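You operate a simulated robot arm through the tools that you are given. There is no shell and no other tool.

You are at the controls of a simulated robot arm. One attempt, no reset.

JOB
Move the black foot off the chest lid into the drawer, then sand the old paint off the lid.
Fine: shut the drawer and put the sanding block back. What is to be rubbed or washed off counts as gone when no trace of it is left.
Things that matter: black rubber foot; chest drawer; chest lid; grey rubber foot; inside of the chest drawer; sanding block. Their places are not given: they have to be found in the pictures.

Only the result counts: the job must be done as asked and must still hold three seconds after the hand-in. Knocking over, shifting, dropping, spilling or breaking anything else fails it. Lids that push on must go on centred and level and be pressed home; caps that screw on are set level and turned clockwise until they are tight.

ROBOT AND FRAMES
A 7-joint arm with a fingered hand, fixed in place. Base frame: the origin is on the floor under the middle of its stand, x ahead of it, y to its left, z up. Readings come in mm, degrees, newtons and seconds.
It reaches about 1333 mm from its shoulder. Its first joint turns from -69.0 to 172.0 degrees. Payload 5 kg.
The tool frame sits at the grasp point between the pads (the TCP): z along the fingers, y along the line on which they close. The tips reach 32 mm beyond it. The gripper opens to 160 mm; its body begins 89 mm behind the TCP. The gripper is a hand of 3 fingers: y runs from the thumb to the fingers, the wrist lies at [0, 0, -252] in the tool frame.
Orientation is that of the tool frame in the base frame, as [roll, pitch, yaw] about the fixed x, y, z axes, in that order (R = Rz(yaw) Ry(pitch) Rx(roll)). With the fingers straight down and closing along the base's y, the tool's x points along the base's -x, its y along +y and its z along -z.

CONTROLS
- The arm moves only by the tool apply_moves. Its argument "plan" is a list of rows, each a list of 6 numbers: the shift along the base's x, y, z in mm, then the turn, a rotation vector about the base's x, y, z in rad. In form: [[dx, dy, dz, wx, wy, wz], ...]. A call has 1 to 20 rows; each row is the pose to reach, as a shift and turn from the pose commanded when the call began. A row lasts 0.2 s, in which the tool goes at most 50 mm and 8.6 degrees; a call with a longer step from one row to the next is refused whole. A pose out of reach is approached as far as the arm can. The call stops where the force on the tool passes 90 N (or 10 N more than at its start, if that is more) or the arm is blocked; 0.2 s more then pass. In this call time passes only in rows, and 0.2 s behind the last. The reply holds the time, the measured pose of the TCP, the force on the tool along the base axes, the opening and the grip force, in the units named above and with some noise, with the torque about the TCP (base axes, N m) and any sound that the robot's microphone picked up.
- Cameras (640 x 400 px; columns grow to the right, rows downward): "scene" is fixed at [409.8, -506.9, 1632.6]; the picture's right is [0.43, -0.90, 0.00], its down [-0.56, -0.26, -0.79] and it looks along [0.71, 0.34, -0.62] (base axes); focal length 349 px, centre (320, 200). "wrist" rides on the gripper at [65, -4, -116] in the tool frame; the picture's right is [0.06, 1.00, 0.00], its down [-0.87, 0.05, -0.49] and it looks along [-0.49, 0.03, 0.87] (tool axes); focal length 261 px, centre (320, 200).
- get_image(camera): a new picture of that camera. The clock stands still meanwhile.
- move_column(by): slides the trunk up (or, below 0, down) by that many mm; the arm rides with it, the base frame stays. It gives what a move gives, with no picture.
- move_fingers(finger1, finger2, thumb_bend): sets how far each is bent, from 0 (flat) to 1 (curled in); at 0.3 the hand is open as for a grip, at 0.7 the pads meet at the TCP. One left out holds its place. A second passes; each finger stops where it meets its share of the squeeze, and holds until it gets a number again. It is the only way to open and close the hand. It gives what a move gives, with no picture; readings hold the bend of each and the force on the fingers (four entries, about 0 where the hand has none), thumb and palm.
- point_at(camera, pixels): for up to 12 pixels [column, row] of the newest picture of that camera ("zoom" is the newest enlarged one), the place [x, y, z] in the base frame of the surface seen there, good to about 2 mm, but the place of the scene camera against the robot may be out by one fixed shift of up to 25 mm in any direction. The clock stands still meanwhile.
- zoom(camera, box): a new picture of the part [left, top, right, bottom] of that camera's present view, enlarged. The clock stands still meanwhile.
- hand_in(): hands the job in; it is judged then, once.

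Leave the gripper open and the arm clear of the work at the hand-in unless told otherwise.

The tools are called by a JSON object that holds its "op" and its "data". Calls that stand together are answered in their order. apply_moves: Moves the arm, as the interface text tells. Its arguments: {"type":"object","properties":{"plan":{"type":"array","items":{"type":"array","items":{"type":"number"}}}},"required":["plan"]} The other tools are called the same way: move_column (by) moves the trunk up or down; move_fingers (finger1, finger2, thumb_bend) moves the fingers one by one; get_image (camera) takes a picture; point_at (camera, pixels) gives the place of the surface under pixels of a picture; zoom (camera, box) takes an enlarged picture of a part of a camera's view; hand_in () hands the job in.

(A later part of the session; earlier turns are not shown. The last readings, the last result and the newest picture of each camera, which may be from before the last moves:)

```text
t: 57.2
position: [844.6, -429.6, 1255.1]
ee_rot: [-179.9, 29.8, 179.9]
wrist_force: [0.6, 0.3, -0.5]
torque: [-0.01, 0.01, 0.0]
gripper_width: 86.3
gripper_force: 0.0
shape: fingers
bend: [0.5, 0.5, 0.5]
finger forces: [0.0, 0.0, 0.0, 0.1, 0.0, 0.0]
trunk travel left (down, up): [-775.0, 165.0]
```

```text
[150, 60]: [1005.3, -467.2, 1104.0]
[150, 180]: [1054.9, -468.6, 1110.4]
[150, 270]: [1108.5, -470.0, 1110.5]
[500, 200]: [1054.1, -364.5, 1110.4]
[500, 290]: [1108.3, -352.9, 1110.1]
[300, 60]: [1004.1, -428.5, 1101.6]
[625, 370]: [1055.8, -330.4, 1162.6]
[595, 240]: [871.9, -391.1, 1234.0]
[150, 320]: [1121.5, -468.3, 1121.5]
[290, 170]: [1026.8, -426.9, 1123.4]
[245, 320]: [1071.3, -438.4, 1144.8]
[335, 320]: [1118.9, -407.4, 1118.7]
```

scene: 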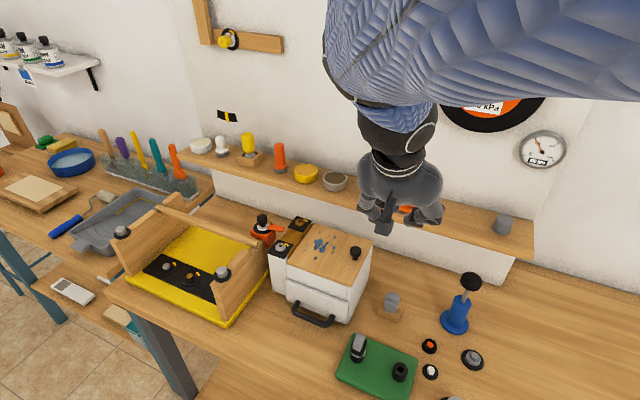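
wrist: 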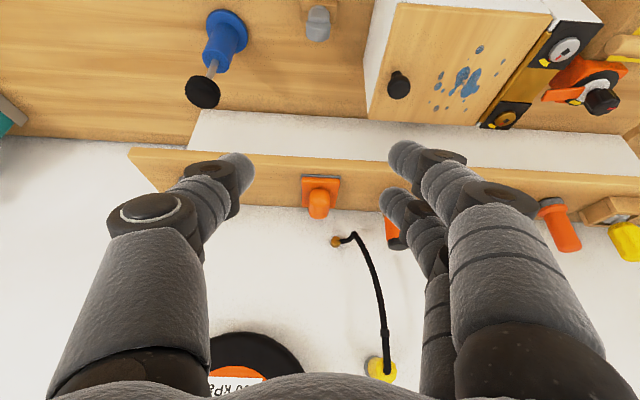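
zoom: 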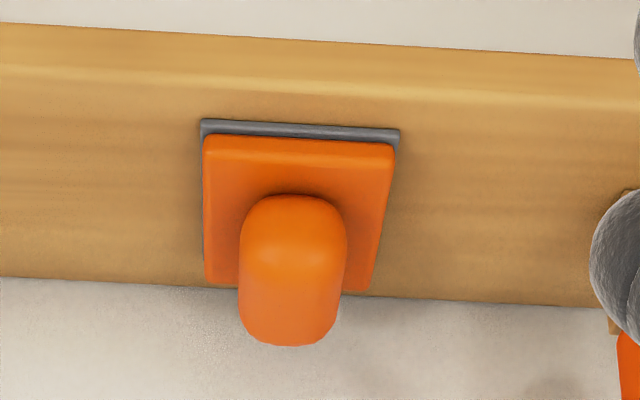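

Shelf top is z=1110; the block's plate is y −451…−398, x 1022…1092, plate top 1122; its grip is 28 mm wide (y −440…−411), x 1031…1083, top 1152. I now measure the neighbours: the hose on the wall and the orange-black tool to the left.

{"op": "point_at", "data": {"camera": "wrist", "pixels": [[335, 241], [348, 238], [356, 240], [370, 270], [380, 320], [385, 345], [380, 368], [391, 230], [394, 245], [188, 183], [196, 186], [470, 85]]}}

{"op": "get_image", "data": {"camera": "scene"}}

{"op": "point_at", "data": {"camera": "scene", "pixels": [[404, 208], [435, 215], [385, 215], [400, 232]]}}

```text
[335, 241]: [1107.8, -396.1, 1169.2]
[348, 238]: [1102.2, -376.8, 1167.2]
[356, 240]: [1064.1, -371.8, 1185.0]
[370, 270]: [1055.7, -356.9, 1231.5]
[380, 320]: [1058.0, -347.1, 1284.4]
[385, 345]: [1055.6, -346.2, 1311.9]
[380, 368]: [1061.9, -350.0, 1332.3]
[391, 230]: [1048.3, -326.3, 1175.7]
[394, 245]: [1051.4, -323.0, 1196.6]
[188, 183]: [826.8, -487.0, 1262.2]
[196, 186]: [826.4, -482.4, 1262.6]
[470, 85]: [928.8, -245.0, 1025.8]
```

```text
taken
```

scene: 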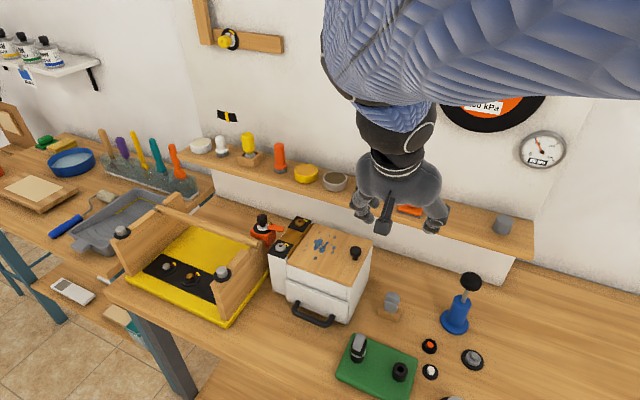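

```text
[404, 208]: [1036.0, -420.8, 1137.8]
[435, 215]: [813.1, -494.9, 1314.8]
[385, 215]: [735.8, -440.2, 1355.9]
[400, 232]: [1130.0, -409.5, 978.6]
```

The hose runs up at x≈1056–1064, y −372…−347, z 1170–1330, just left of the block, so the approach must stay narrow. Before that I measure all paint spots on the lid from this view.

{"op": "zoom", "data": {"camera": "wrist", "box": [370, 0, 560, 130]}}

```text
3.08 times, centred on (465, 65) of wrist
```

zoom: 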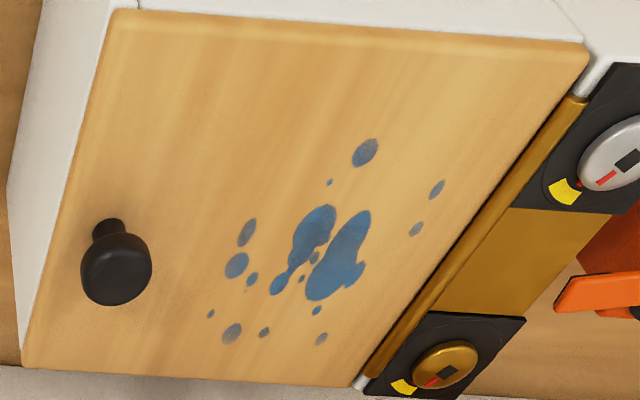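

{"op": "point_at", "data": {"camera": "zoom", "pixels": [[365, 140], [378, 150], [438, 188], [416, 230], [248, 220], [235, 265], [210, 314], [232, 335], [265, 333], [322, 340], [330, 182], [316, 310]]}}

{"op": "point_at", "data": {"camera": "zoom", "pixels": [[110, 225], [115, 260], [150, 270], [85, 280], [115, 12], [588, 50], [350, 382], [22, 362], [520, 90], [310, 235], [345, 260], [225, 272]]}}

```text
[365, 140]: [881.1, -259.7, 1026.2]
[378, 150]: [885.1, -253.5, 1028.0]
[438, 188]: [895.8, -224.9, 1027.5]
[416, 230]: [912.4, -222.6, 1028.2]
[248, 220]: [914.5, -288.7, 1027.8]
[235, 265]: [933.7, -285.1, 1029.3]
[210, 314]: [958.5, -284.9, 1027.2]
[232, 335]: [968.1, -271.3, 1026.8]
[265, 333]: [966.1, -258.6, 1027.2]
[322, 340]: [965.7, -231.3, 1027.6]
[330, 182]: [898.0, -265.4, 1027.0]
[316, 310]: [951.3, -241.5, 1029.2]
```

```text
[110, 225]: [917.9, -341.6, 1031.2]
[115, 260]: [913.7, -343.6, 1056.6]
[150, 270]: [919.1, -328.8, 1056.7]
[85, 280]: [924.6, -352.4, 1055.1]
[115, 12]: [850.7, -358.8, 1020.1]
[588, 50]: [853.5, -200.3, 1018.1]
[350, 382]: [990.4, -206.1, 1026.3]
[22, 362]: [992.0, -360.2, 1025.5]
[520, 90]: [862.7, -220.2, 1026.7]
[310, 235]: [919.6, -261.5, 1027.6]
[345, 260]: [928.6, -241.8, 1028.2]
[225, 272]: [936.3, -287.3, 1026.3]
```

Paint spans x≈877–972, y≈−291…−219; knob edge at y≈−329; block plate is 70×53 mm, so it can cover all of it on the lid. I narrow the hand to about 53 mm and move to a pre-grasp point in front of and above the block.

{"op": "move_fingers", "data": {"finger1": 0.58, "finger2": 0.58, "thumb_bend": 0.58}}

{"op": "apply_moves", "data": {"plan": [[30, 1, 0, 0, 0, 0], [60, 2, 0, 0, 0, 0], [90, 3, -3, 0, 0, 0], [115, 4, -6, 0, 0, 0], [145, 5, -10, 0, 0, 0]]}}

{"op": "get_image", "data": {"camera": "wrist"}}

{"op": "get_image", "data": {"camera": "scene"}}

```text
t: 58.2
position: [844.8, -432.6, 1254.2]
ee_rot: [-179.9, 29.9, 179.9]
wrist_force: [0.0, -0.4, -0.5]
torque: [-0.01, 0.0, 0.01]
gripper_width: 60.0
gripper_force: 0.0
shape: fingers
bend: [0.57, 0.57, 0.57]
finger forces: [0.0, 0.0, 0.0, 0.1, 0.1, 0.1]
trunk travel left (down, up): [-775.0, 165.0]
```

```text
t: 59.4
position: [994.5, -425.1, 1244.3]
ee_rot: [-179.9, 29.8, 179.9]
wrist_force: [0.6, 1.0, -0.1]
torque: [0.0, -0.01, 0.04]
gripper_width: 59.9
gripper_force: 0.1
shape: fingers
bend: [0.57, 0.57, 0.57]
finger forces: [0.1, 0.0, 0.1, 0.1, 0.0, 0.0]
trunk travel left (down, up): [-775.0, 165.0]
```

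```text
taken
```

wrist: 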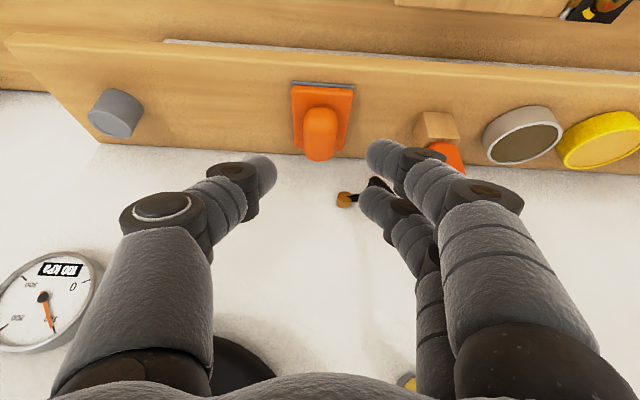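

```text
taken
```

scene: 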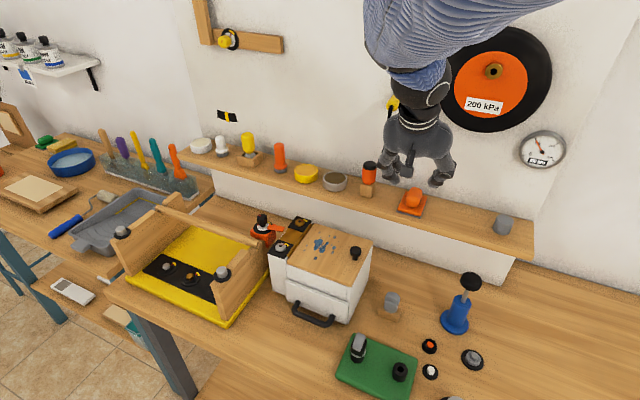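

The pre-grasp pose is reached. I zoom both views to check distances to the hose and block.

{"op": "zoom", "data": {"camera": "scene", "box": [340, 80, 480, 230]}}

{"op": "zoom", "data": {"camera": "wrist", "box": [220, 60, 460, 240]}}

{"op": "point_at", "data": {"camera": "wrist", "pixels": [[321, 112], [321, 125], [321, 145], [306, 130], [336, 130], [293, 88], [352, 92], [265, 170], [375, 150], [370, 195], [375, 185], [345, 200]]}}

```text
2.67 times, centred on (410, 155) of scene
```

zoom: 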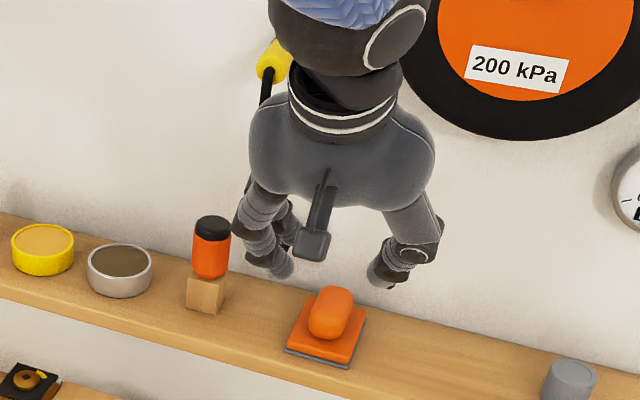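

```text
2.22 times, centred on (340, 150) of wrist
```

zoom: 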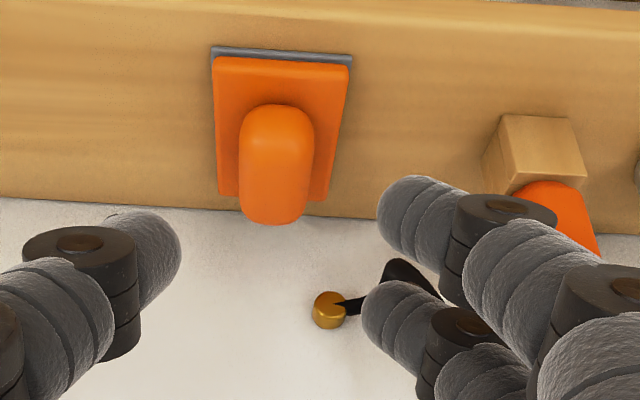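

```text
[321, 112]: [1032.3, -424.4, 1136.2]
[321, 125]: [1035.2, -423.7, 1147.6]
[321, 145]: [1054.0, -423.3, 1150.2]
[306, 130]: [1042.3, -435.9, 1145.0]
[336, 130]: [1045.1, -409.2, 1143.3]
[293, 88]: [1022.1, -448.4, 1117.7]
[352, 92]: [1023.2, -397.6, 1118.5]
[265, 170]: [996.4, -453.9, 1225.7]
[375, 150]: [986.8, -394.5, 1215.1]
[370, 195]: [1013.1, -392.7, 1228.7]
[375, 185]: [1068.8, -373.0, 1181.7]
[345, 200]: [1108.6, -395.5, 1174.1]
```

The hose passes close to finger 2 at (1064,−372,1185), so I narrow the hand to about 45 mm and slide in along the tool axis, grasping slightly forward of the grip's middle. First half way.

{"op": "move_fingers", "data": {"finger1": 0.605, "finger2": 0.605, "thumb_bend": 0.605}}

{"op": "apply_moves", "data": {"plan": [[10, 0, -16, 0, 0, 0], [20, 0, -32, 0, 0, 0], [29, 0, -47, 0, 0, 0]]}}

{"op": "zoom", "data": {"camera": "scene", "box": [340, 80, 480, 230]}}

{"op": "get_image", "data": {"camera": "wrist"}}

```text
t: 60.4
position: [993.5, -424.8, 1244.5]
ee_rot: [-179.9, 29.9, 179.8]
wrist_force: [0.7, 0.5, 0.7]
torque: [-0.01, -0.01, 0.0]
gripper_width: 48.4
gripper_force: 0.1
shape: fingers
bend: [0.6, 0.6, 0.6]
finger forces: [0.0, 0.0, 0.0, 0.0, 0.1, 0.0]
trunk travel left (down, up): [-775.0, 165.0]
```

```text
t: 61.2
position: [1021.0, -424.4, 1196.9]
ee_rot: [-179.9, 29.8, 179.7]
wrist_force: [-0.2, -0.2, 0.1]
torque: [0.0, 0.04, -0.01]
gripper_width: 48.2
gripper_force: 0.1
shape: fingers
bend: [0.6, 0.6, 0.6]
finger forces: [0.0, 0.0, 0.1, 0.0, 0.0, 0.0]
trunk travel left (down, up): [-775.0, 165.0]
```

```text
2.67 times, centred on (410, 155) of scene
```

zoom: 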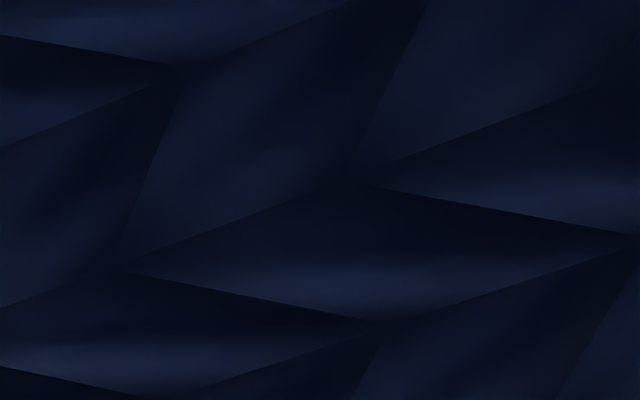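

```text
taken
```

wrist: 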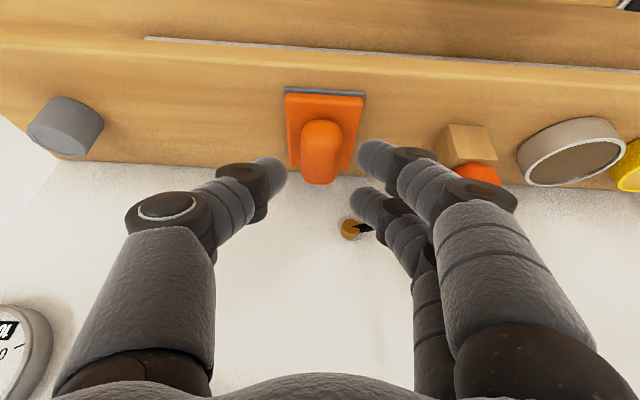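

Aligned so far. I check fingertip spacing around the grip, then continue.

{"op": "point_at", "data": {"camera": "wrist", "pixels": [[282, 172], [362, 152], [355, 200], [305, 145], [338, 145], [320, 135], [320, 170], [368, 230], [350, 228]]}}

{"op": "zoom", "data": {"camera": "wrist", "box": [230, 70, 450, 260]}}

```text
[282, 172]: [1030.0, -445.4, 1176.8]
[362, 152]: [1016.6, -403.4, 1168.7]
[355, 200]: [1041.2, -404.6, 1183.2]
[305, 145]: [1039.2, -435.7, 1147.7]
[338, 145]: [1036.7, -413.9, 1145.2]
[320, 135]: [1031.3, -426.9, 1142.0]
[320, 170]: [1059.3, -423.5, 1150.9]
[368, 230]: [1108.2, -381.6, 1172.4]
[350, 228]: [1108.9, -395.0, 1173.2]
```

```text
2.11 times, centred on (340, 165) of wrist
```

zoom: 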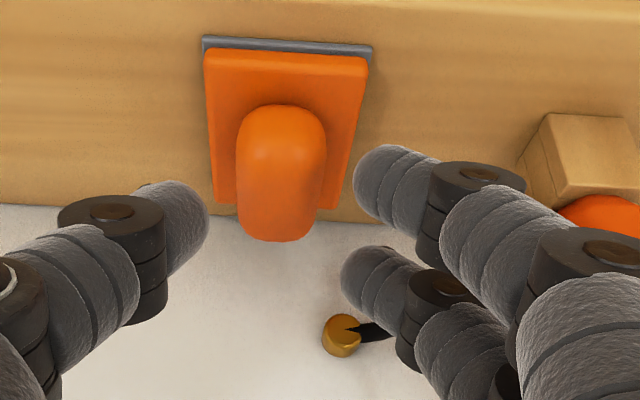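

The tips straddle the grip evenly (−445 and −404). I continue along the tool axis to TCP (1036,−424.5,1168).

{"op": "apply_moves", "data": {"plan": [[4, 0, -8, 0, 0, 0], [8, 0, -16, 0, 0, 0], [12, 0, -23, 0, 0, 0], [15, 0, -29, 0, 0, 0]]}}

{"op": "get_image", "data": {"camera": "wrist"}}

{"op": "zoom", "data": {"camera": "wrist", "box": [230, 90, 450, 280]}}

```text
t: 62.2
position: [1035.2, -425.9, 1167.9]
ee_rot: [-179.9, 29.8, 179.8]
wrist_force: [0.8, 0.6, 0.1]
torque: [-0.02, -0.02, 0.0]
gripper_width: 48.2
gripper_force: 0.2
shape: fingers
bend: [0.6, 0.6, 0.6]
finger forces: [0.0, 0.1, 0.0, 0.0, 0.1, 0.0]
trunk travel left (down, up): [-775.0, 165.0]
```

```text
taken
```

wrist: 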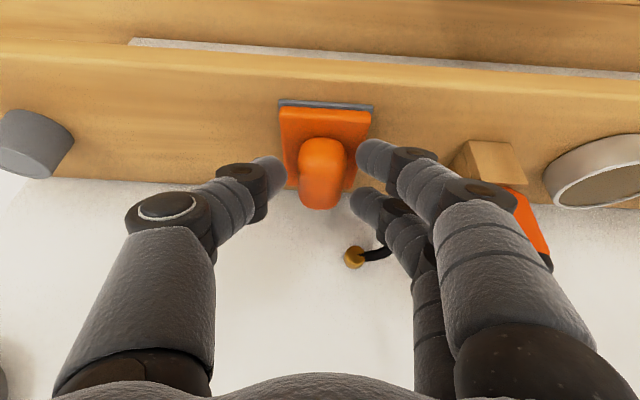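

```text
2.11 times, centred on (340, 185) of wrist
```

zoom: 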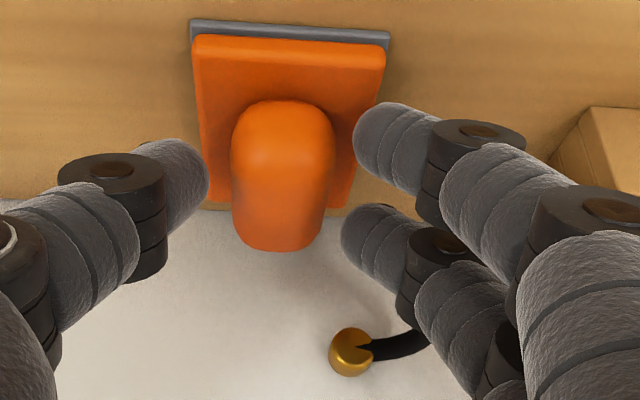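

No contact yet. I lower 3 mm more for a deeper hold, watching the force.

{"op": "apply_moves", "data": {"plan": [[0.5, 0, -1.5, 0, 0, 0], [1, 0, -3, 0, 0, 0]]}}

```text
t: 62.8
position: [1036.5, -425.2, 1165.1]
ee_rot: [-179.9, 29.8, 179.9]
wrist_force: [0.3, -0.5, 0.4]
torque: [-0.01, 0.01, -0.01]
gripper_width: 48.3
gripper_force: 0.0
shape: fingers
bend: [0.6, 0.6, 0.6]
finger forces: [0.1, 0.0, 0.0, 0.0, 0.0, 0.1]
trunk travel left (down, up): [-775.0, 165.0]
```

Still free. I lower another 2 mm and, if free, close the fingers on the grip.

{"op": "apply_moves", "data": {"plan": [[0.5, 0, -1, 0, 0, 0], [1, 0, -2, 0, 0, 0]]}}

{"op": "move_fingers", "data": {"finger1": 0.66, "finger2": 0.66, "thumb_bend": 0.66}}

{"op": "get_image", "data": {"camera": "wrist"}}

```text
t: 63.4
position: [1037.7, -424.1, 1164.6]
ee_rot: [-179.9, 29.9, 179.9]
wrist_force: [0.6, -0.8, 0.1]
torque: [-0.01, -0.02, -0.01]
gripper_width: 48.3
gripper_force: 0.0
shape: fingers
bend: [0.6, 0.6, 0.6]
finger forces: [0.0, 0.0, 0.0, 0.0, 0.0, 0.0]
trunk travel left (down, up): [-775.0, 165.0]
```

```text
t: 64.4
position: [1036.1, -424.3, 1164.2]
ee_rot: [-179.8, 30.0, 179.9]
wrist_force: [0.1, 0.7, 0.6]
torque: [0.05, -0.01, -0.04]
gripper_width: 38.8
gripper_force: 6.3
shape: fingers
bend: [0.62, 0.63, 0.64]
finger forces: [3.8, 2.5, 0.1, 0.1, 6.0, 0.0]
trunk travel left (down, up): [-775.0, 165.0]
```

```text
taken
```

wrist: 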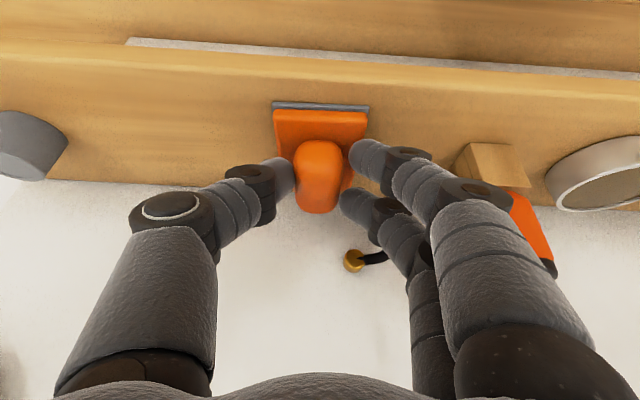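

All three fingers touch the grip (3.8, 2.5, 6.0 N). I squeeze more firmly and inspect before lifting.

{"op": "move_fingers", "data": {"finger1": 0.74, "finger2": 0.74, "thumb_bend": 0.74}}

{"op": "zoom", "data": {"camera": "wrist", "box": [230, 90, 450, 280]}}

```text
t: 65.4
position: [1036.1, -424.5, 1164.0]
ee_rot: [-179.9, 29.9, 179.9]
wrist_force: [0.7, -0.5, 2.4]
torque: [0.07, -0.04, 0.0]
gripper_width: 37.2
gripper_force: 20.0
shape: fingers
bend: [0.62, 0.64, 0.67]
finger forces: [9.9, 10.4, 0.0, 0.0, 20.3, 0.1]
trunk travel left (down, up): [-775.0, 165.0]
```

```text
2.11 times, centred on (340, 185) of wrist
```

zoom: 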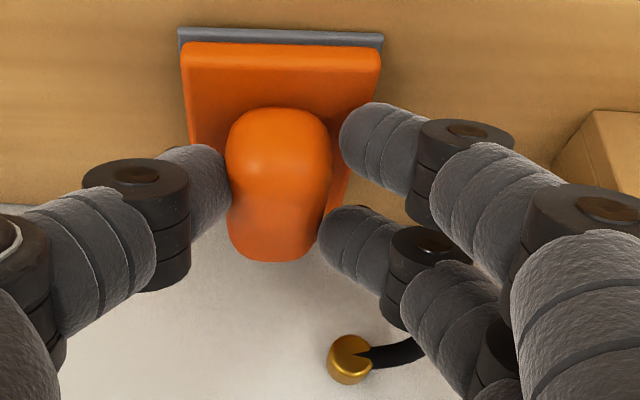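

The block is held with 20 N (10+10 vs 20). I lift it 8 mm and check it stays level.

{"op": "apply_moves", "data": {"plan": [[0, 0, 3, 0, 0, 0], [0, 0, 6, 0, 0, 0], [0, 0, 9, 0, 0, 0]]}}

{"op": "get_image", "data": {"camera": "wrist"}}

{"op": "zoom", "data": {"camera": "wrist", "box": [230, 90, 450, 280]}}

```text
t: 66.2
position: [1036.5, -425.5, 1171.1]
ee_rot: [-179.9, 29.8, 180.0]
wrist_force: [0.2, -0.3, -0.5]
torque: [0.03, 0.05, -0.01]
gripper_width: 37.2
gripper_force: 20.3
shape: fingers
bend: [0.62, 0.64, 0.67]
finger forces: [9.7, 10.6, 0.0, 0.0, 20.3, 0.0]
trunk travel left (down, up): [-775.0, 165.0]
```

```text
taken
```

wrist: 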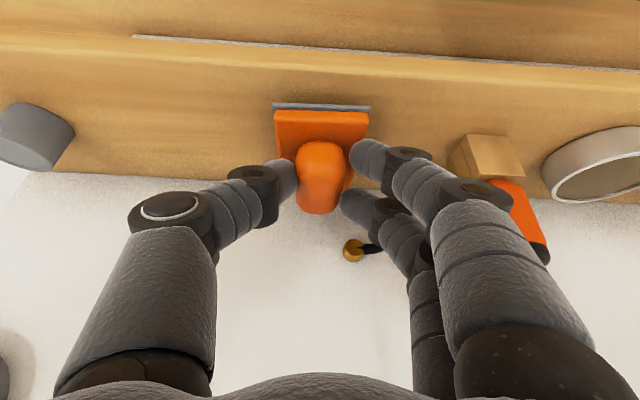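

```text
2.11 times, centred on (340, 185) of wrist
```

zoom: 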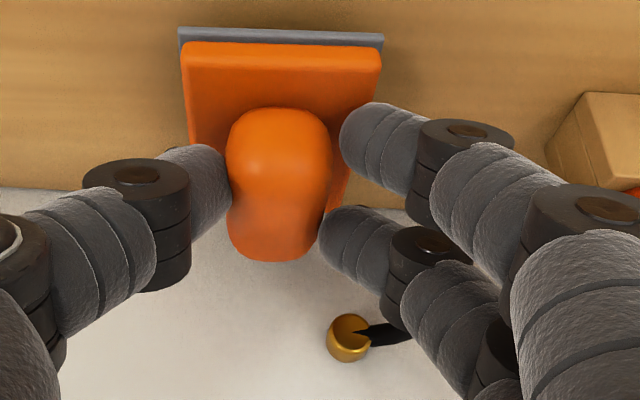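

The block rises with the hand. I check its levelness by measuring plate points.

{"op": "point_at", "data": {"camera": "zoom", "pixels": [[182, 32], [382, 40], [186, 60], [374, 68], [200, 130], [350, 190], [192, 100], [280, 90], [280, 125], [280, 240]]}}

```text
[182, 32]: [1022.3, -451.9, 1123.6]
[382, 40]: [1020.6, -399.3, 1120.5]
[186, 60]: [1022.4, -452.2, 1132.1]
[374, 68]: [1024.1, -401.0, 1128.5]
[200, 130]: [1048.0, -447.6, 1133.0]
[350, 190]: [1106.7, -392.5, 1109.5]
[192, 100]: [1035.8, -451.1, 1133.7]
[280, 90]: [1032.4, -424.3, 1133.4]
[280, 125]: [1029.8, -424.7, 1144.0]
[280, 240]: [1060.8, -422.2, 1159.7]
```

The plate is level, lifted about 10 mm. The plate bottom is about 54 mm below the TCP, its centre about 21 mm ahead of it. I draw the block back off the shelf, then carry it over the lid at a safe height.

{"op": "apply_moves", "data": {"plan": [[-10, 0, 4, 0, 0, 0], [-30, 0, 6, 0, 0, 0], [-55, 0, 8, 0, 0, 0], [-80, 0, 8, 0, 0, 0], [-105, 0, 8, 0, 0, 0], [-120, 20, 8, 0, 0, 0], [-130, 50, 5, 0, 0, 0], [-131, 85, 0, 0, 0, 0], [-131, 120, -10, 0, 0, 0], [-131, 150, -25, 0, 0, 0], [-131, 169, -45, 0, 0, 0]]}}

{"op": "get_image", "data": {"camera": "wrist"}}

{"op": "get_image", "data": {"camera": "scene"}}

```text
t: 68.6
position: [906.9, -257.3, 1124.2]
ee_rot: [-179.7, 29.7, 179.8]
wrist_force: [0.3, 0.4, 0.1]
torque: [-0.02, 0.01, 0.0]
gripper_width: 36.6
gripper_force: 19.9
shape: fingers
bend: [0.62, 0.64, 0.67]
finger forces: [9.5, 10.6, 0.0, 0.0, 20.1, 0.0]
trunk travel left (down, up): [-775.0, 165.0]
```

```text
taken
```

wrist: 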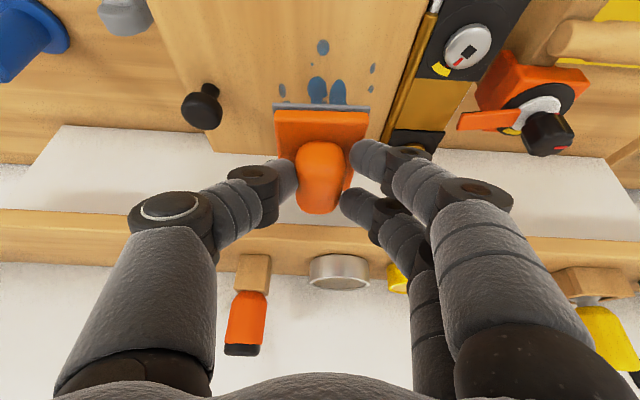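

```text
taken
```

scene: 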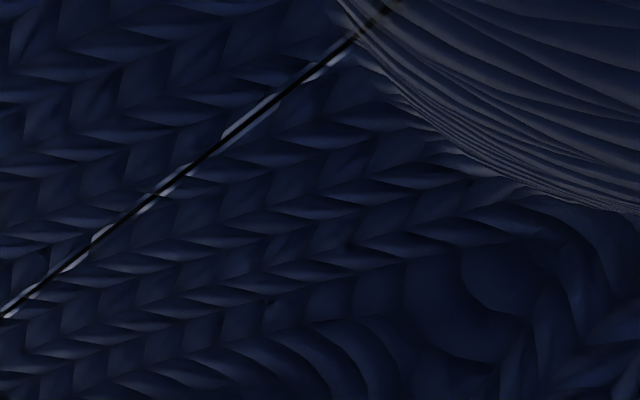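

The block hangs above the paint. I lower it to just above the lid, then in small steps until it touches.

{"op": "apply_moves", "data": {"plan": [[-1, 1, -10, 0, 0, 0], [-1, 1, -20, 0, 0, 0], [-1, 1, -30, 0, 0, 0], [-1, 1, -36, 0, 0, 0], [-1, 1, -39, 0, 0, 0]]}}

{"op": "get_image", "data": {"camera": "wrist"}}

```text
t: 69.8
position: [904.4, -255.7, 1087.9]
ee_rot: [-179.9, 29.9, 179.9]
wrist_force: [0.6, -0.3, -0.5]
torque: [0.0, 0.04, 0.03]
gripper_width: 36.9
gripper_force: 20.6
shape: fingers
bend: [0.62, 0.64, 0.67]
finger forces: [9.5, 10.6, 0.1, 0.1, 20.1, 0.0]
trunk travel left (down, up): [-775.0, 165.0]
```

```text
taken
```

wrist: 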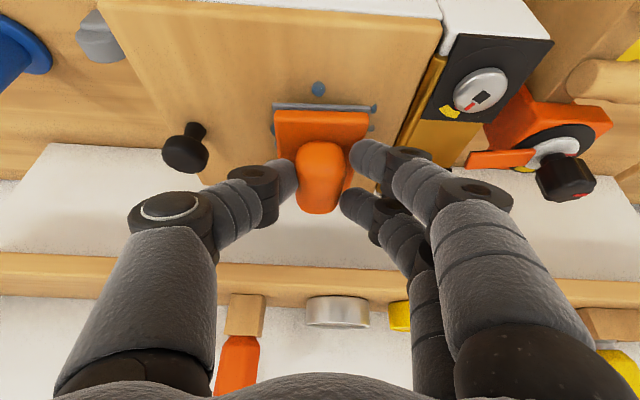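

Still about 5 mm above by estimate. I lower in 1.5 mm steps and read the force.

{"op": "apply_moves", "data": {"plan": [[0, 0, -1.5, 0, 0, 0], [0, 0, -3, 0, 0, 0], [0, 0, -4.5, 0, 0, 0], [0, 0, -5.5, 0, 0, 0]]}}

```text
t: 70.8
position: [904.6, -255.6, 1083.4]
ee_rot: [180.0, 29.8, 179.9]
wrist_force: [0.8, -0.4, -0.9]
torque: [0.01, 0.02, -0.01]
gripper_width: 36.9
gripper_force: 20.5
shape: fingers
bend: [0.62, 0.64, 0.67]
finger forces: [9.4, 10.5, 0.0, 0.0, 20.1, 0.1]
trunk travel left (down, up): [-775.0, 165.0]
```

{"op": "apply_moves", "data": {"plan": [[0, 0, -1, 0, 0, 0], [0, 0, -2, 0, 0, 0], [0, 0, -3, 0, 0, 0]]}}

```text
t: 71.6
position: [905.2, -254.6, 1080.4]
ee_rot: [-179.9, 29.9, 179.9]
wrist_force: [0.0, -0.6, 3.7]
torque: [0.08, -0.05, -0.05]
gripper_width: 37.1
gripper_force: 20.1
shape: fingers
bend: [0.62, 0.64, 0.67]
finger forces: [9.5, 10.4, 0.1, 0.0, 20.7, 0.0]
trunk travel left (down, up): [-775.0, 165.0]
```

Contact: 3.7 N at TCP z 1080.4. I press 1 mm more and start rubbing forward and back along x, then look at the force.

{"op": "apply_moves", "data": {"plan": [[0, 0, -1, 0, 0, 0], [8, 0, -1, 0, 0, 0], [16, 0, -1, 0, 0, 0], [24, 0, -1, 0, 0, 0], [14, 0, -1, 0, 0, 0], [4, 0, -1, 0, 0, 0], [-6, 0, -1, 0, 0, 0], [-16, 0, -1, 0, 0, 0], [-26, 0, -1, 0, 0, 0], [-16, 0, -1, 0, 0, 0], [-6, 0, -1, 0, 0, 0], [4, 0, -1, 0, 0, 0]]}}

{"op": "get_image", "data": {"camera": "wrist"}}

```text
t: 74.2
position: [909.5, -255.0, 1078.8]
ee_rot: [-179.9, 29.9, 179.8]
wrist_force: [-2.3, -0.2, 4.7]
torque: [0.1, -0.03, 0.07]
gripper_width: 37.7
gripper_force: 20.9
shape: fingers
bend: [0.62, 0.65, 0.67]
finger forces: [9.9, 10.6, 0.0, 0.0, 21.2, 0.1]
trunk travel left (down, up): [-775.0, 165.0]
```

```text
taken
```

wrist: 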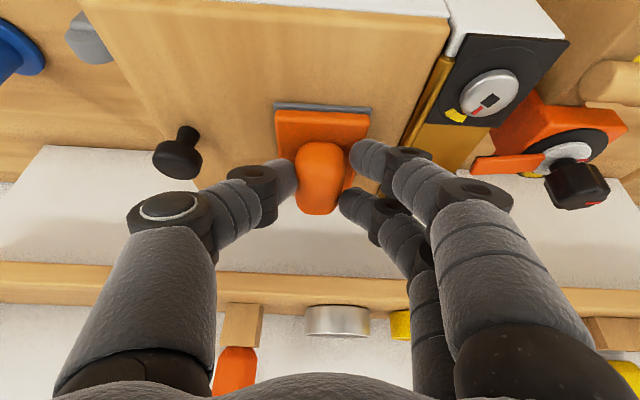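

The front specks that were visible are already gone; contact force is about 5 N. Now I rub the right-hand strip (y −13 mm) and then the left-hand strip (y +14 mm).

{"op": "apply_moves", "data": {"plan": [[0, -7, 0, 0, 0, 0], [0, -14, 0, 0, 0, 0], [9, -14, 0, 0, 0, 0], [19, -14, 0, 0, 0, 0], [9, -14, 0, 0, 0, 0], [-1, -14, 0, 0, 0, 0], [-11, -14, 0, 0, 0, 0], [-21, -14, 0, 0, 0, 0], [-31, -14, 0, 0, 0, 0], [-21, -14, 0, 0, 0, 0], [-11, -14, 0, 0, 0, 0], [-1, -14, 0, 0, 0, 0], [0, -4, 0, 0, 0, 0], [0, 6, 0, 0, 0, 0], [0, 14, 0, 0, 0, 0], [9, 14, 0, 0, 0, 0], [19, 14, 0, 0, 0, 0], [9, 14, 0, 0, 0, 0], [-1, 14, 0, 0, 0, 0], [-11, 14, 0, 0, 0, 0]]}}

{"op": "apply_moves", "data": {"plan": [[-10, 0, 0, 0, 0, 0], [-20, 0, 0, 0, 0, 0], [-10, 0, 0, 0, 0, 0], [0, 0, 0, 0, 0, 0], [10, 0, 0, 0, 0, 0], [20, 0, 0, 0, 0, 0], [30, 0, 0, 0, 0, 0], [30, -8, 0, 0, 0, 0], [30, -16, 0, 0, 0, 0], [30, -24, 0, 0, 0, 0], [30, -30, 0, 0, 0, 0], [20, -30, 0, 0, 0, 0], [10, -28, 0, 0, 0, 0], [0, -26, 0, 0, 0, 0], [-10, -20, 0, 0, 0, 0], [-20, -14, 0, 0, 0, 0], [-10, -14, 0, 0, 0, 0], [0, -14, 0, 0, 0, 0], [10, -14, 0, 0, 0, 0]]}}

{"op": "get_image", "data": {"camera": "wrist"}}

```text
t: 78.4
position: [897.6, -242.1, 1079.8]
ee_rot: [-179.8, 29.9, 179.8]
wrist_force: [1.4, 0.1, 7.2]
torque: [0.22, -0.12, -0.06]
gripper_width: 37.6
gripper_force: 20.5
shape: fingers
bend: [0.62, 0.65, 0.67]
finger forces: [10.5, 10.3, 0.1, 0.0, 20.5, 0.0]
trunk travel left (down, up): [-775.0, 165.0]
```

```text
t: 82.4
position: [906.7, -253.2, 1078.7]
ee_rot: [-179.9, 29.9, 179.9]
wrist_force: [-2.0, -0.1, 6.0]
torque: [0.19, 0.02, 0.13]
gripper_width: 37.4
gripper_force: 21.6
shape: fingers
bend: [0.62, 0.65, 0.67]
finger forces: [11.6, 10.5, 0.0, 0.0, 20.2, 0.0]
trunk travel left (down, up): [-775.0, 165.0]
```

```text
taken
```

wrist: 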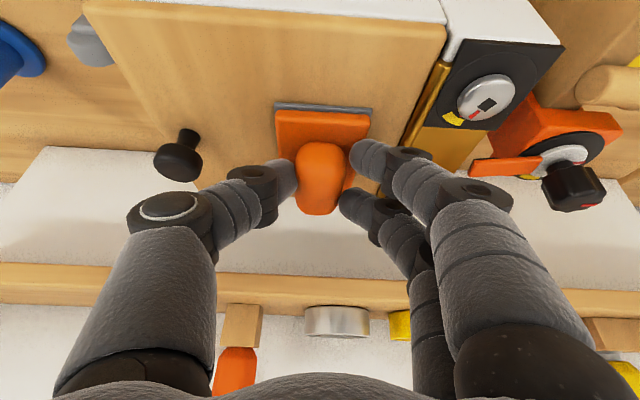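

I lift off and move right to where the earlier clear view of the whole lid was possible, to check for remaining traces.

{"op": "apply_moves", "data": {"plan": [[0, 0, 15, 0, 0, 0], [0, 0, 40, 0, 0, 0], [0, 0, 75, 0, 0, 0], [-5, -10, 100, 0, 0, 0], [-15, -45, 125, 0, 0, 0], [-30, -85, 140, 0, 0, 0], [-45, -125, 155, 0, 0, 0], [-60, -165, 165, 0, 0, 0]]}}

{"op": "get_image", "data": {"camera": "wrist"}}

{"op": "get_image", "data": {"camera": "scene"}}

```text
t: 84.2
position: [847.0, -420.4, 1245.7]
ee_rot: [179.9, 29.9, 179.9]
wrist_force: [-0.5, -0.8, -0.3]
torque: [0.0, 0.0, 0.0]
gripper_width: 37.4
gripper_force: 19.5
shape: fingers
bend: [0.62, 0.65, 0.67]
finger forces: [8.9, 10.6, 0.0, 0.0, 19.5, 0.0]
trunk travel left (down, up): [-775.0, 165.0]
```

```text
taken
```

wrist: 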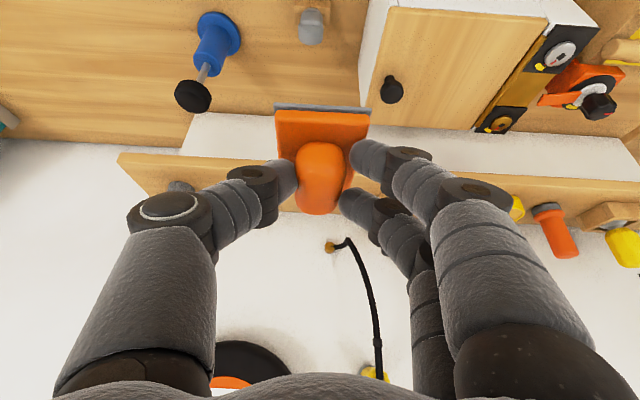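

```text
taken
```

scene: 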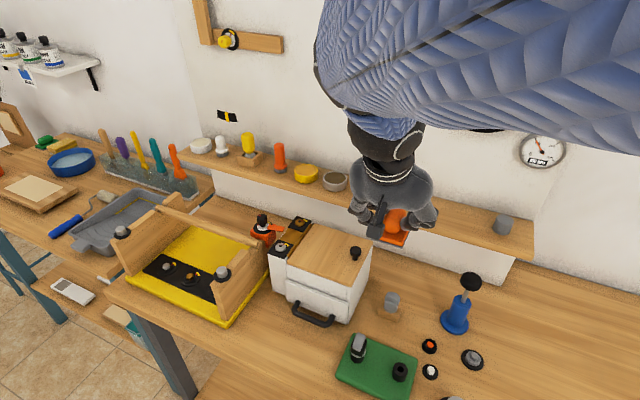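

The lid looks clean. I zoom closely in both views to look for any leftover specks.

{"op": "zoom", "data": {"camera": "wrist", "box": [420, 10, 530, 90]}}

{"op": "zoom", "data": {"camera": "wrist", "box": [400, 60, 500, 130]}}

{"op": "zoom", "data": {"camera": "scene", "box": [280, 215, 380, 295]}}

{"op": "zoom", "data": {"camera": "scene", "box": [300, 225, 350, 260]}}

```text
5.00 times, centred on (475, 50) of wrist
```

zoom: 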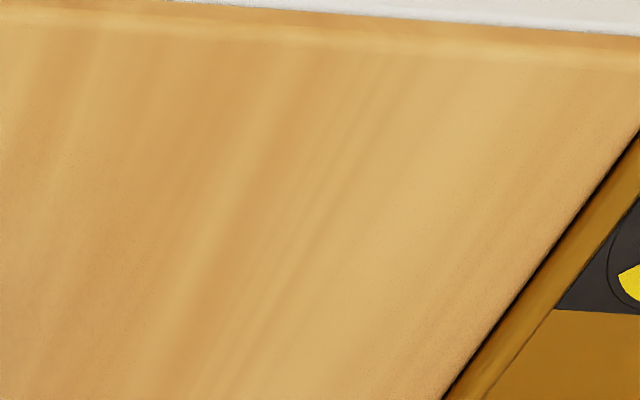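

```text
5.71 times, centred on (450, 95) of wrist
```

zoom: 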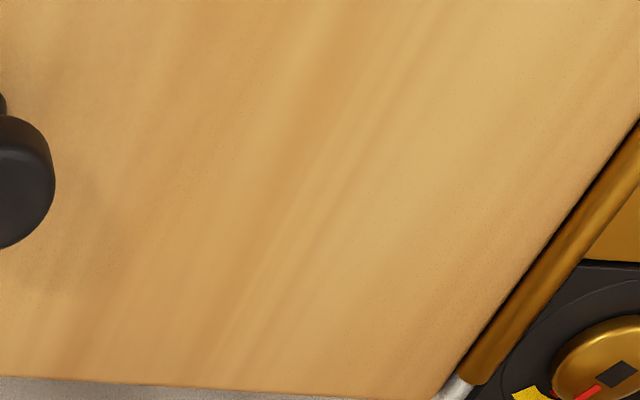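

```text
5.00 times, centred on (330, 255) of scene
```

zoom: 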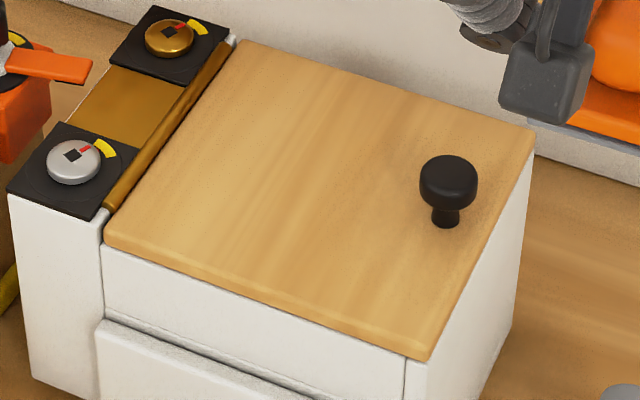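

```text
11.43 times, centred on (325, 242) of scene
```

zoom: 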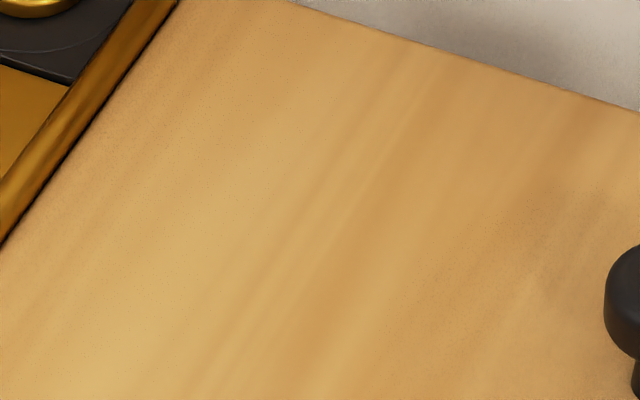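

No trace is visible at up to 11× zoom. As insurance I'll make one more full pass over the whole painted area. I return above the lid along the same path.

{"op": "apply_moves", "data": {"plan": [[15, 40, -10, 0, 0, 0], [30, 80, -25, 0, 0, 0], [45, 120, -40, 0, 0, 0], [55, 155, -65, 0, 0, 0], [60, 166, -95, 0, 0, 0], [60, 166, -125, 0, 0, 0], [60, 166, -150, 0, 0, 0], [60, 166, -160, 0, 0, 0]]}}

```text
t: 86.0
position: [907.6, -253.0, 1083.1]
ee_rot: [-179.9, 30.0, 179.9]
wrist_force: [0.7, -0.7, -0.3]
torque: [0.0, 0.0, -0.01]
gripper_width: 37.5
gripper_force: 19.1
shape: fingers
bend: [0.62, 0.65, 0.67]
finger forces: [8.8, 10.5, 0.0, 0.0, 19.5, 0.2]
trunk travel left (down, up): [-775.0, 165.0]
```

Just above the lid (commanded about 1084). I lower about 5.5 mm to touch and press lightly, then read the force.

{"op": "apply_moves", "data": {"plan": [[0, 0, -2, 0, 0, 0], [0, 0, -4, 0, 0, 0], [0, 0, -5, 0, 0, 0]]}}

```text
t: 86.8
position: [908.2, -253.5, 1079.2]
ee_rot: [-179.9, 29.8, 179.9]
wrist_force: [0.7, -0.2, 4.9]
torque: [0.1, -0.14, -0.04]
gripper_width: 37.5
gripper_force: 20.0
shape: fingers
bend: [0.62, 0.65, 0.67]
finger forces: [9.1, 10.5, 0.0, 0.0, 20.1, 0.0]
trunk travel left (down, up): [-775.0, 165.0]
```

Contact at 4.9 N. Full second pass: right strip, middle, left strip.

{"op": "apply_moves", "data": {"plan": [[0, -8, -0.5, 0, 0, 0], [0, -17, -0.5, 0, 0, 0], [12, -17, -0.5, 0, 0, 0], [24, -17, -0.5, 0, 0, 0], [12, -17, -0.5, 0, 0, 0], [0, -17, -0.5, 0, 0, 0], [-12, -17, -0.5, 0, 0, 0], [-22, -17, -0.5, 0, 0, 0], [-30, -17, -0.5, 0, 0, 0], [-30, -9, -0.5, 0, 0, 0], [-30, 0, -0.5, 0, 0, 0], [-30, 8, -0.5, 0, 0, 0], [-30, 14, -0.5, 0, 0, 0], [-20, 14, -0.5, 0, 0, 0], [-10, 14, -0.5, 0, 0, 0], [0, 14, -0.5, 0, 0, 0], [12, 14, -0.5, 0, 0, 0], [24, 14, -0.5, 0, 0, 0], [24, 5, -0.5, 0, 0, 0], [24, -4, -0.5, 0, 0, 0]]}}

{"op": "apply_moves", "data": {"plan": [[-10, 0, 0, 0, 0, 0], [-20, 0, 0, 0, 0, 0], [-30, 0, 0, 0, 0, 0], [-40, 0, 0, 0, 0, 0], [-50, 0, 0, 0, 0, 0], [-50, -7, 0, 0, 0, 0], [-40, -7, 0, 0, 0, 0], [-30, -7, 0, 0, 0, 0], [-20, -7, 0, 0, 0, 0], [-10, -7, 0, 0, 0, 0], [0, -7, 0, 0, 0, 0], [0, 6, 0, 0, 0, 0], [-12, 8, 0, 0, 0, 0], [-24, 10, 0, 0, 0, 0], [-36, 10, 0, 0, 0, 0], [-26, 5, 0, 0, 0, 0], [-20, 0, 0, 0, 0, 0]]}}

{"op": "apply_moves", "data": {"plan": [[0, 0, 15, 0, 0, 0], [0, 0, 40, 0, 0, 0], [0, 0, 75, 0, 0, 0], [-5, -10, 100, 0, 0, 0], [-15, -45, 125, 0, 0, 0], [-30, -85, 140, 0, 0, 0], [-45, -125, 155, 0, 0, 0], [-60, -165, 165, 0, 0, 0]]}}

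{"op": "get_image", "data": {"camera": "wrist"}}

{"op": "zoom", "data": {"camera": "wrist", "box": [390, 0, 550, 130]}}

{"op": "zoom", "data": {"camera": "scene", "box": [280, 215, 440, 305]}}

```text
t: 91.0
position: [932.0, -258.0, 1078.8]
ee_rot: [-179.9, 29.9, 179.9]
wrist_force: [-1.3, 1.1, 7.4]
torque: [0.28, -0.01, 0.02]
gripper_width: 37.0
gripper_force: 21.0
shape: fingers
bend: [0.62, 0.66, 0.67]
finger forces: [12.2, 10.4, 0.1, 0.0, 19.7, 0.0]
trunk travel left (down, up): [-775.0, 165.0]
```

```text
t: 94.6
position: [910.5, -257.8, 1078.9]
ee_rot: [-179.8, 29.9, 179.9]
wrist_force: [-0.2, 1.8, 7.1]
torque: [0.28, -0.04, 0.02]
gripper_width: 37.2
gripper_force: 21.2
shape: fingers
bend: [0.62, 0.66, 0.67]
finger forces: [12.5, 10.6, 0.0, 0.0, 19.4, 0.0]
trunk travel left (down, up): [-775.0, 165.0]
```

```text
t: 96.4
position: [850.0, -425.6, 1243.4]
ee_rot: [-180.0, 29.9, 180.0]
wrist_force: [-0.3, -0.1, -0.4]
torque: [0.0, 0.0, 0.03]
gripper_width: 37.0
gripper_force: 19.6
shape: fingers
bend: [0.62, 0.65, 0.68]
finger forces: [9.1, 10.1, 0.0, 0.0, 19.2, 0.0]
trunk travel left (down, up): [-775.0, 165.0]
```

```text
taken
```

wrist: 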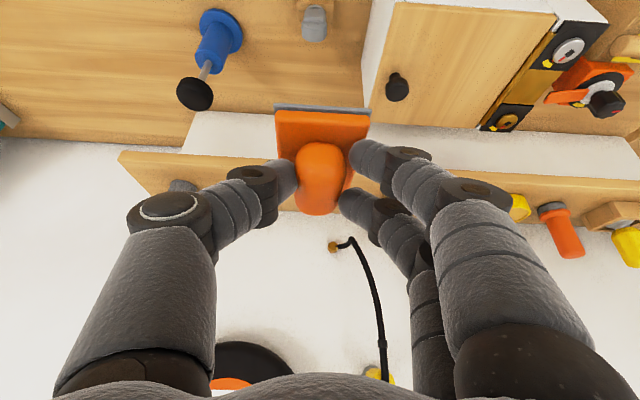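

```text
3.08 times, centred on (470, 65) of wrist
```

zoom: 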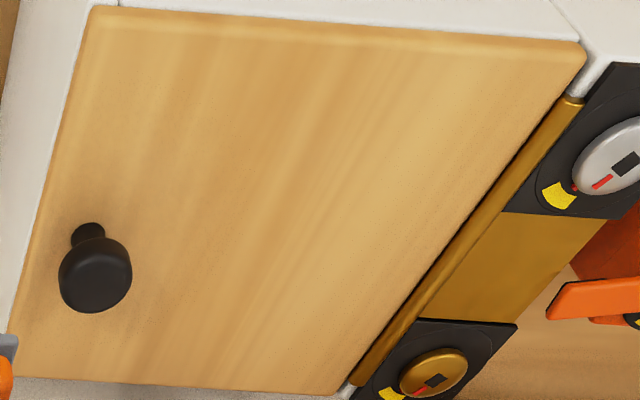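

```text
4.00 times, centred on (360, 260) of scene
```

zoom: 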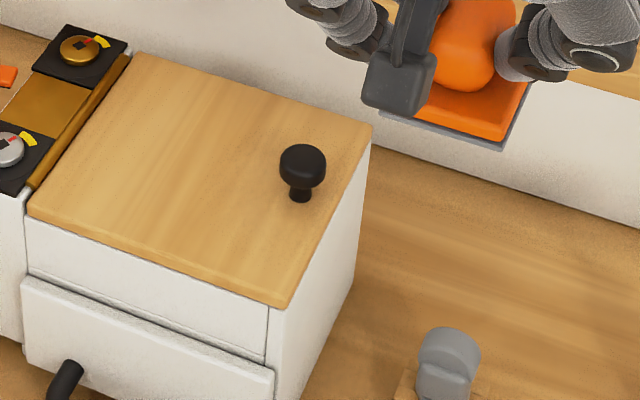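

The lid is spotless. Now I return the block to its place on the shelf: back along the same path, ending just above the original spot at TCP (1036,−424.4,1174).

{"op": "apply_moves", "data": {"plan": [[20, -1, -20, 0, 0, 0], [45, -2, -45, 0, 0, 0], [65, -2, -60, 0, 0, 0], [90, -2, -61, 0, 0, 0], [115, -2, -62, 0, 0, 0], [140, -2, -63, 0, 0, 0], [160, -2, -65, 0, 0, 0], [175, -2, -67, 0, 0, 0], [185, -2, -70, 0, 0, 0]]}}

{"op": "get_image", "data": {"camera": "wrist"}}

{"op": "zoom", "data": {"camera": "wrist", "box": [230, 90, 450, 280]}}

```text
t: 98.4
position: [1036.7, -426.7, 1172.6]
ee_rot: [-179.9, 29.8, 179.9]
wrist_force: [-0.4, -0.6, -0.6]
torque: [-0.02, 0.02, 0.03]
gripper_width: 37.1
gripper_force: 19.1
shape: fingers
bend: [0.62, 0.65, 0.68]
finger forces: [8.9, 10.3, 0.0, 0.1, 19.2, 0.0]
trunk travel left (down, up): [-775.0, 165.0]
```

```text
taken
```

wrist: 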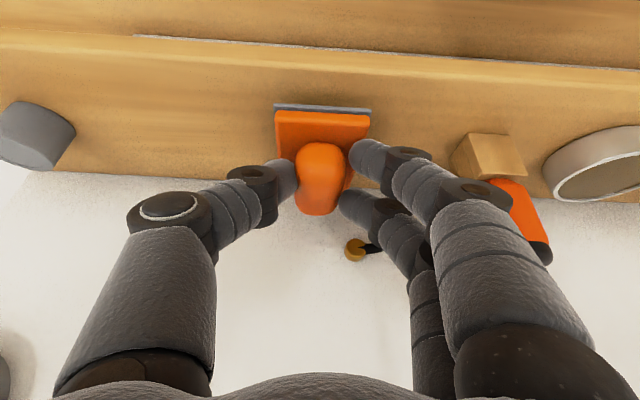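

```text
2.11 times, centred on (340, 185) of wrist
```

zoom: 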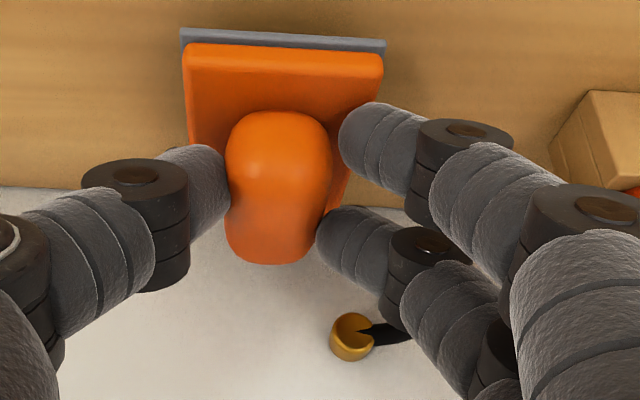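

I measure the plate against its original place (front edge x≈1022, y −451.5…−398.5).

{"op": "point_at", "data": {"camera": "zoom", "pixels": [[183, 33], [383, 42], [188, 62], [376, 70], [195, 110], [345, 190], [280, 92], [210, 135], [120, 100], [280, 240]]}}

```text
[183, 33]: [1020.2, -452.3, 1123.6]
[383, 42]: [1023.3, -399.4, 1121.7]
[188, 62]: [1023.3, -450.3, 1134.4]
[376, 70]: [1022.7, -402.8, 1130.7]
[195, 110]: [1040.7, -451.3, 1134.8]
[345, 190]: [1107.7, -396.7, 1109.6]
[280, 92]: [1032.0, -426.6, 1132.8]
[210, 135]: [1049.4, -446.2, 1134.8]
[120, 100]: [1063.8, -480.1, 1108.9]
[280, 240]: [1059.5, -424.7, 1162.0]
```

It matches the original place within about 1 mm. I lower in small steps until it touches the shelf.

{"op": "apply_moves", "data": {"plan": [[0, 0.7, -3, 0, 0, 0], [0, 0.7, -6, 0, 0, 0], [0, 0.7, -8, 0, 0, 0], [0, 0.7, -9, 0, 0, 0], [0, 0.7, -10, 0, 0, 0]]}}

```text
t: 99.6
position: [1037.4, -425.0, 1165.6]
ee_rot: [-179.9, 29.9, 179.9]
wrist_force: [0.1, -0.5, -0.7]
torque: [-0.02, 0.02, 0.0]
gripper_width: 36.7
gripper_force: 19.6
shape: fingers
bend: [0.62, 0.65, 0.68]
finger forces: [9.0, 10.4, 0.1, 0.0, 19.2, 0.0]
trunk travel left (down, up): [-775.0, 165.0]
```

Not touching yet. I lower 1 mm at a time.

{"op": "apply_moves", "data": {"plan": [[0, 0, -1, 0, 0, 0], [0, 0, -2, 0, 0, 0]]}}

```text
t: 100.2
position: [1037.3, -424.4, 1162.6]
ee_rot: [-179.9, 29.9, 179.9]
wrist_force: [0.6, -0.6, 3.8]
torque: [0.08, -0.08, -0.03]
gripper_width: 36.8
gripper_force: 19.7
shape: fingers
bend: [0.62, 0.65, 0.68]
finger forces: [9.2, 10.1, 0.1, 0.0, 19.8, 0.0]
trunk travel left (down, up): [-775.0, 165.0]
```

The block rests on the shelf (3.8 N). I open the fingers just to the width used for the approach, so finger 2 stays clear of the hose.

{"op": "move_fingers", "data": {"finger1": 0.605, "finger2": 0.605, "thumb_bend": 0.605}}

{"op": "zoom", "data": {"camera": "wrist", "box": [230, 90, 450, 280]}}

```text
t: 101.2
position: [1036.5, -424.0, 1162.7]
ee_rot: [-179.9, 29.9, 179.9]
wrist_force: [1.4, -0.9, 6.4]
torque: [0.17, -0.05, -0.07]
gripper_width: 45.3
gripper_force: 3.7
shape: fingers
bend: [0.61, 0.6, 0.6]
finger forces: [7.4, 0.0, 0.0, 0.0, 0.0, 0.0]
trunk travel left (down, up): [-775.0, 165.0]
```

```text
2.11 times, centred on (340, 185) of wrist
```

zoom: 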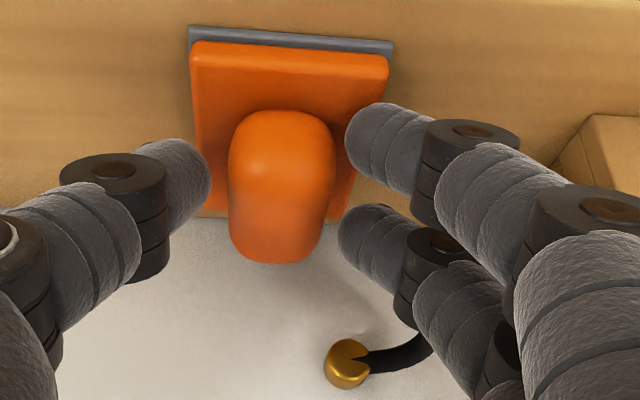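

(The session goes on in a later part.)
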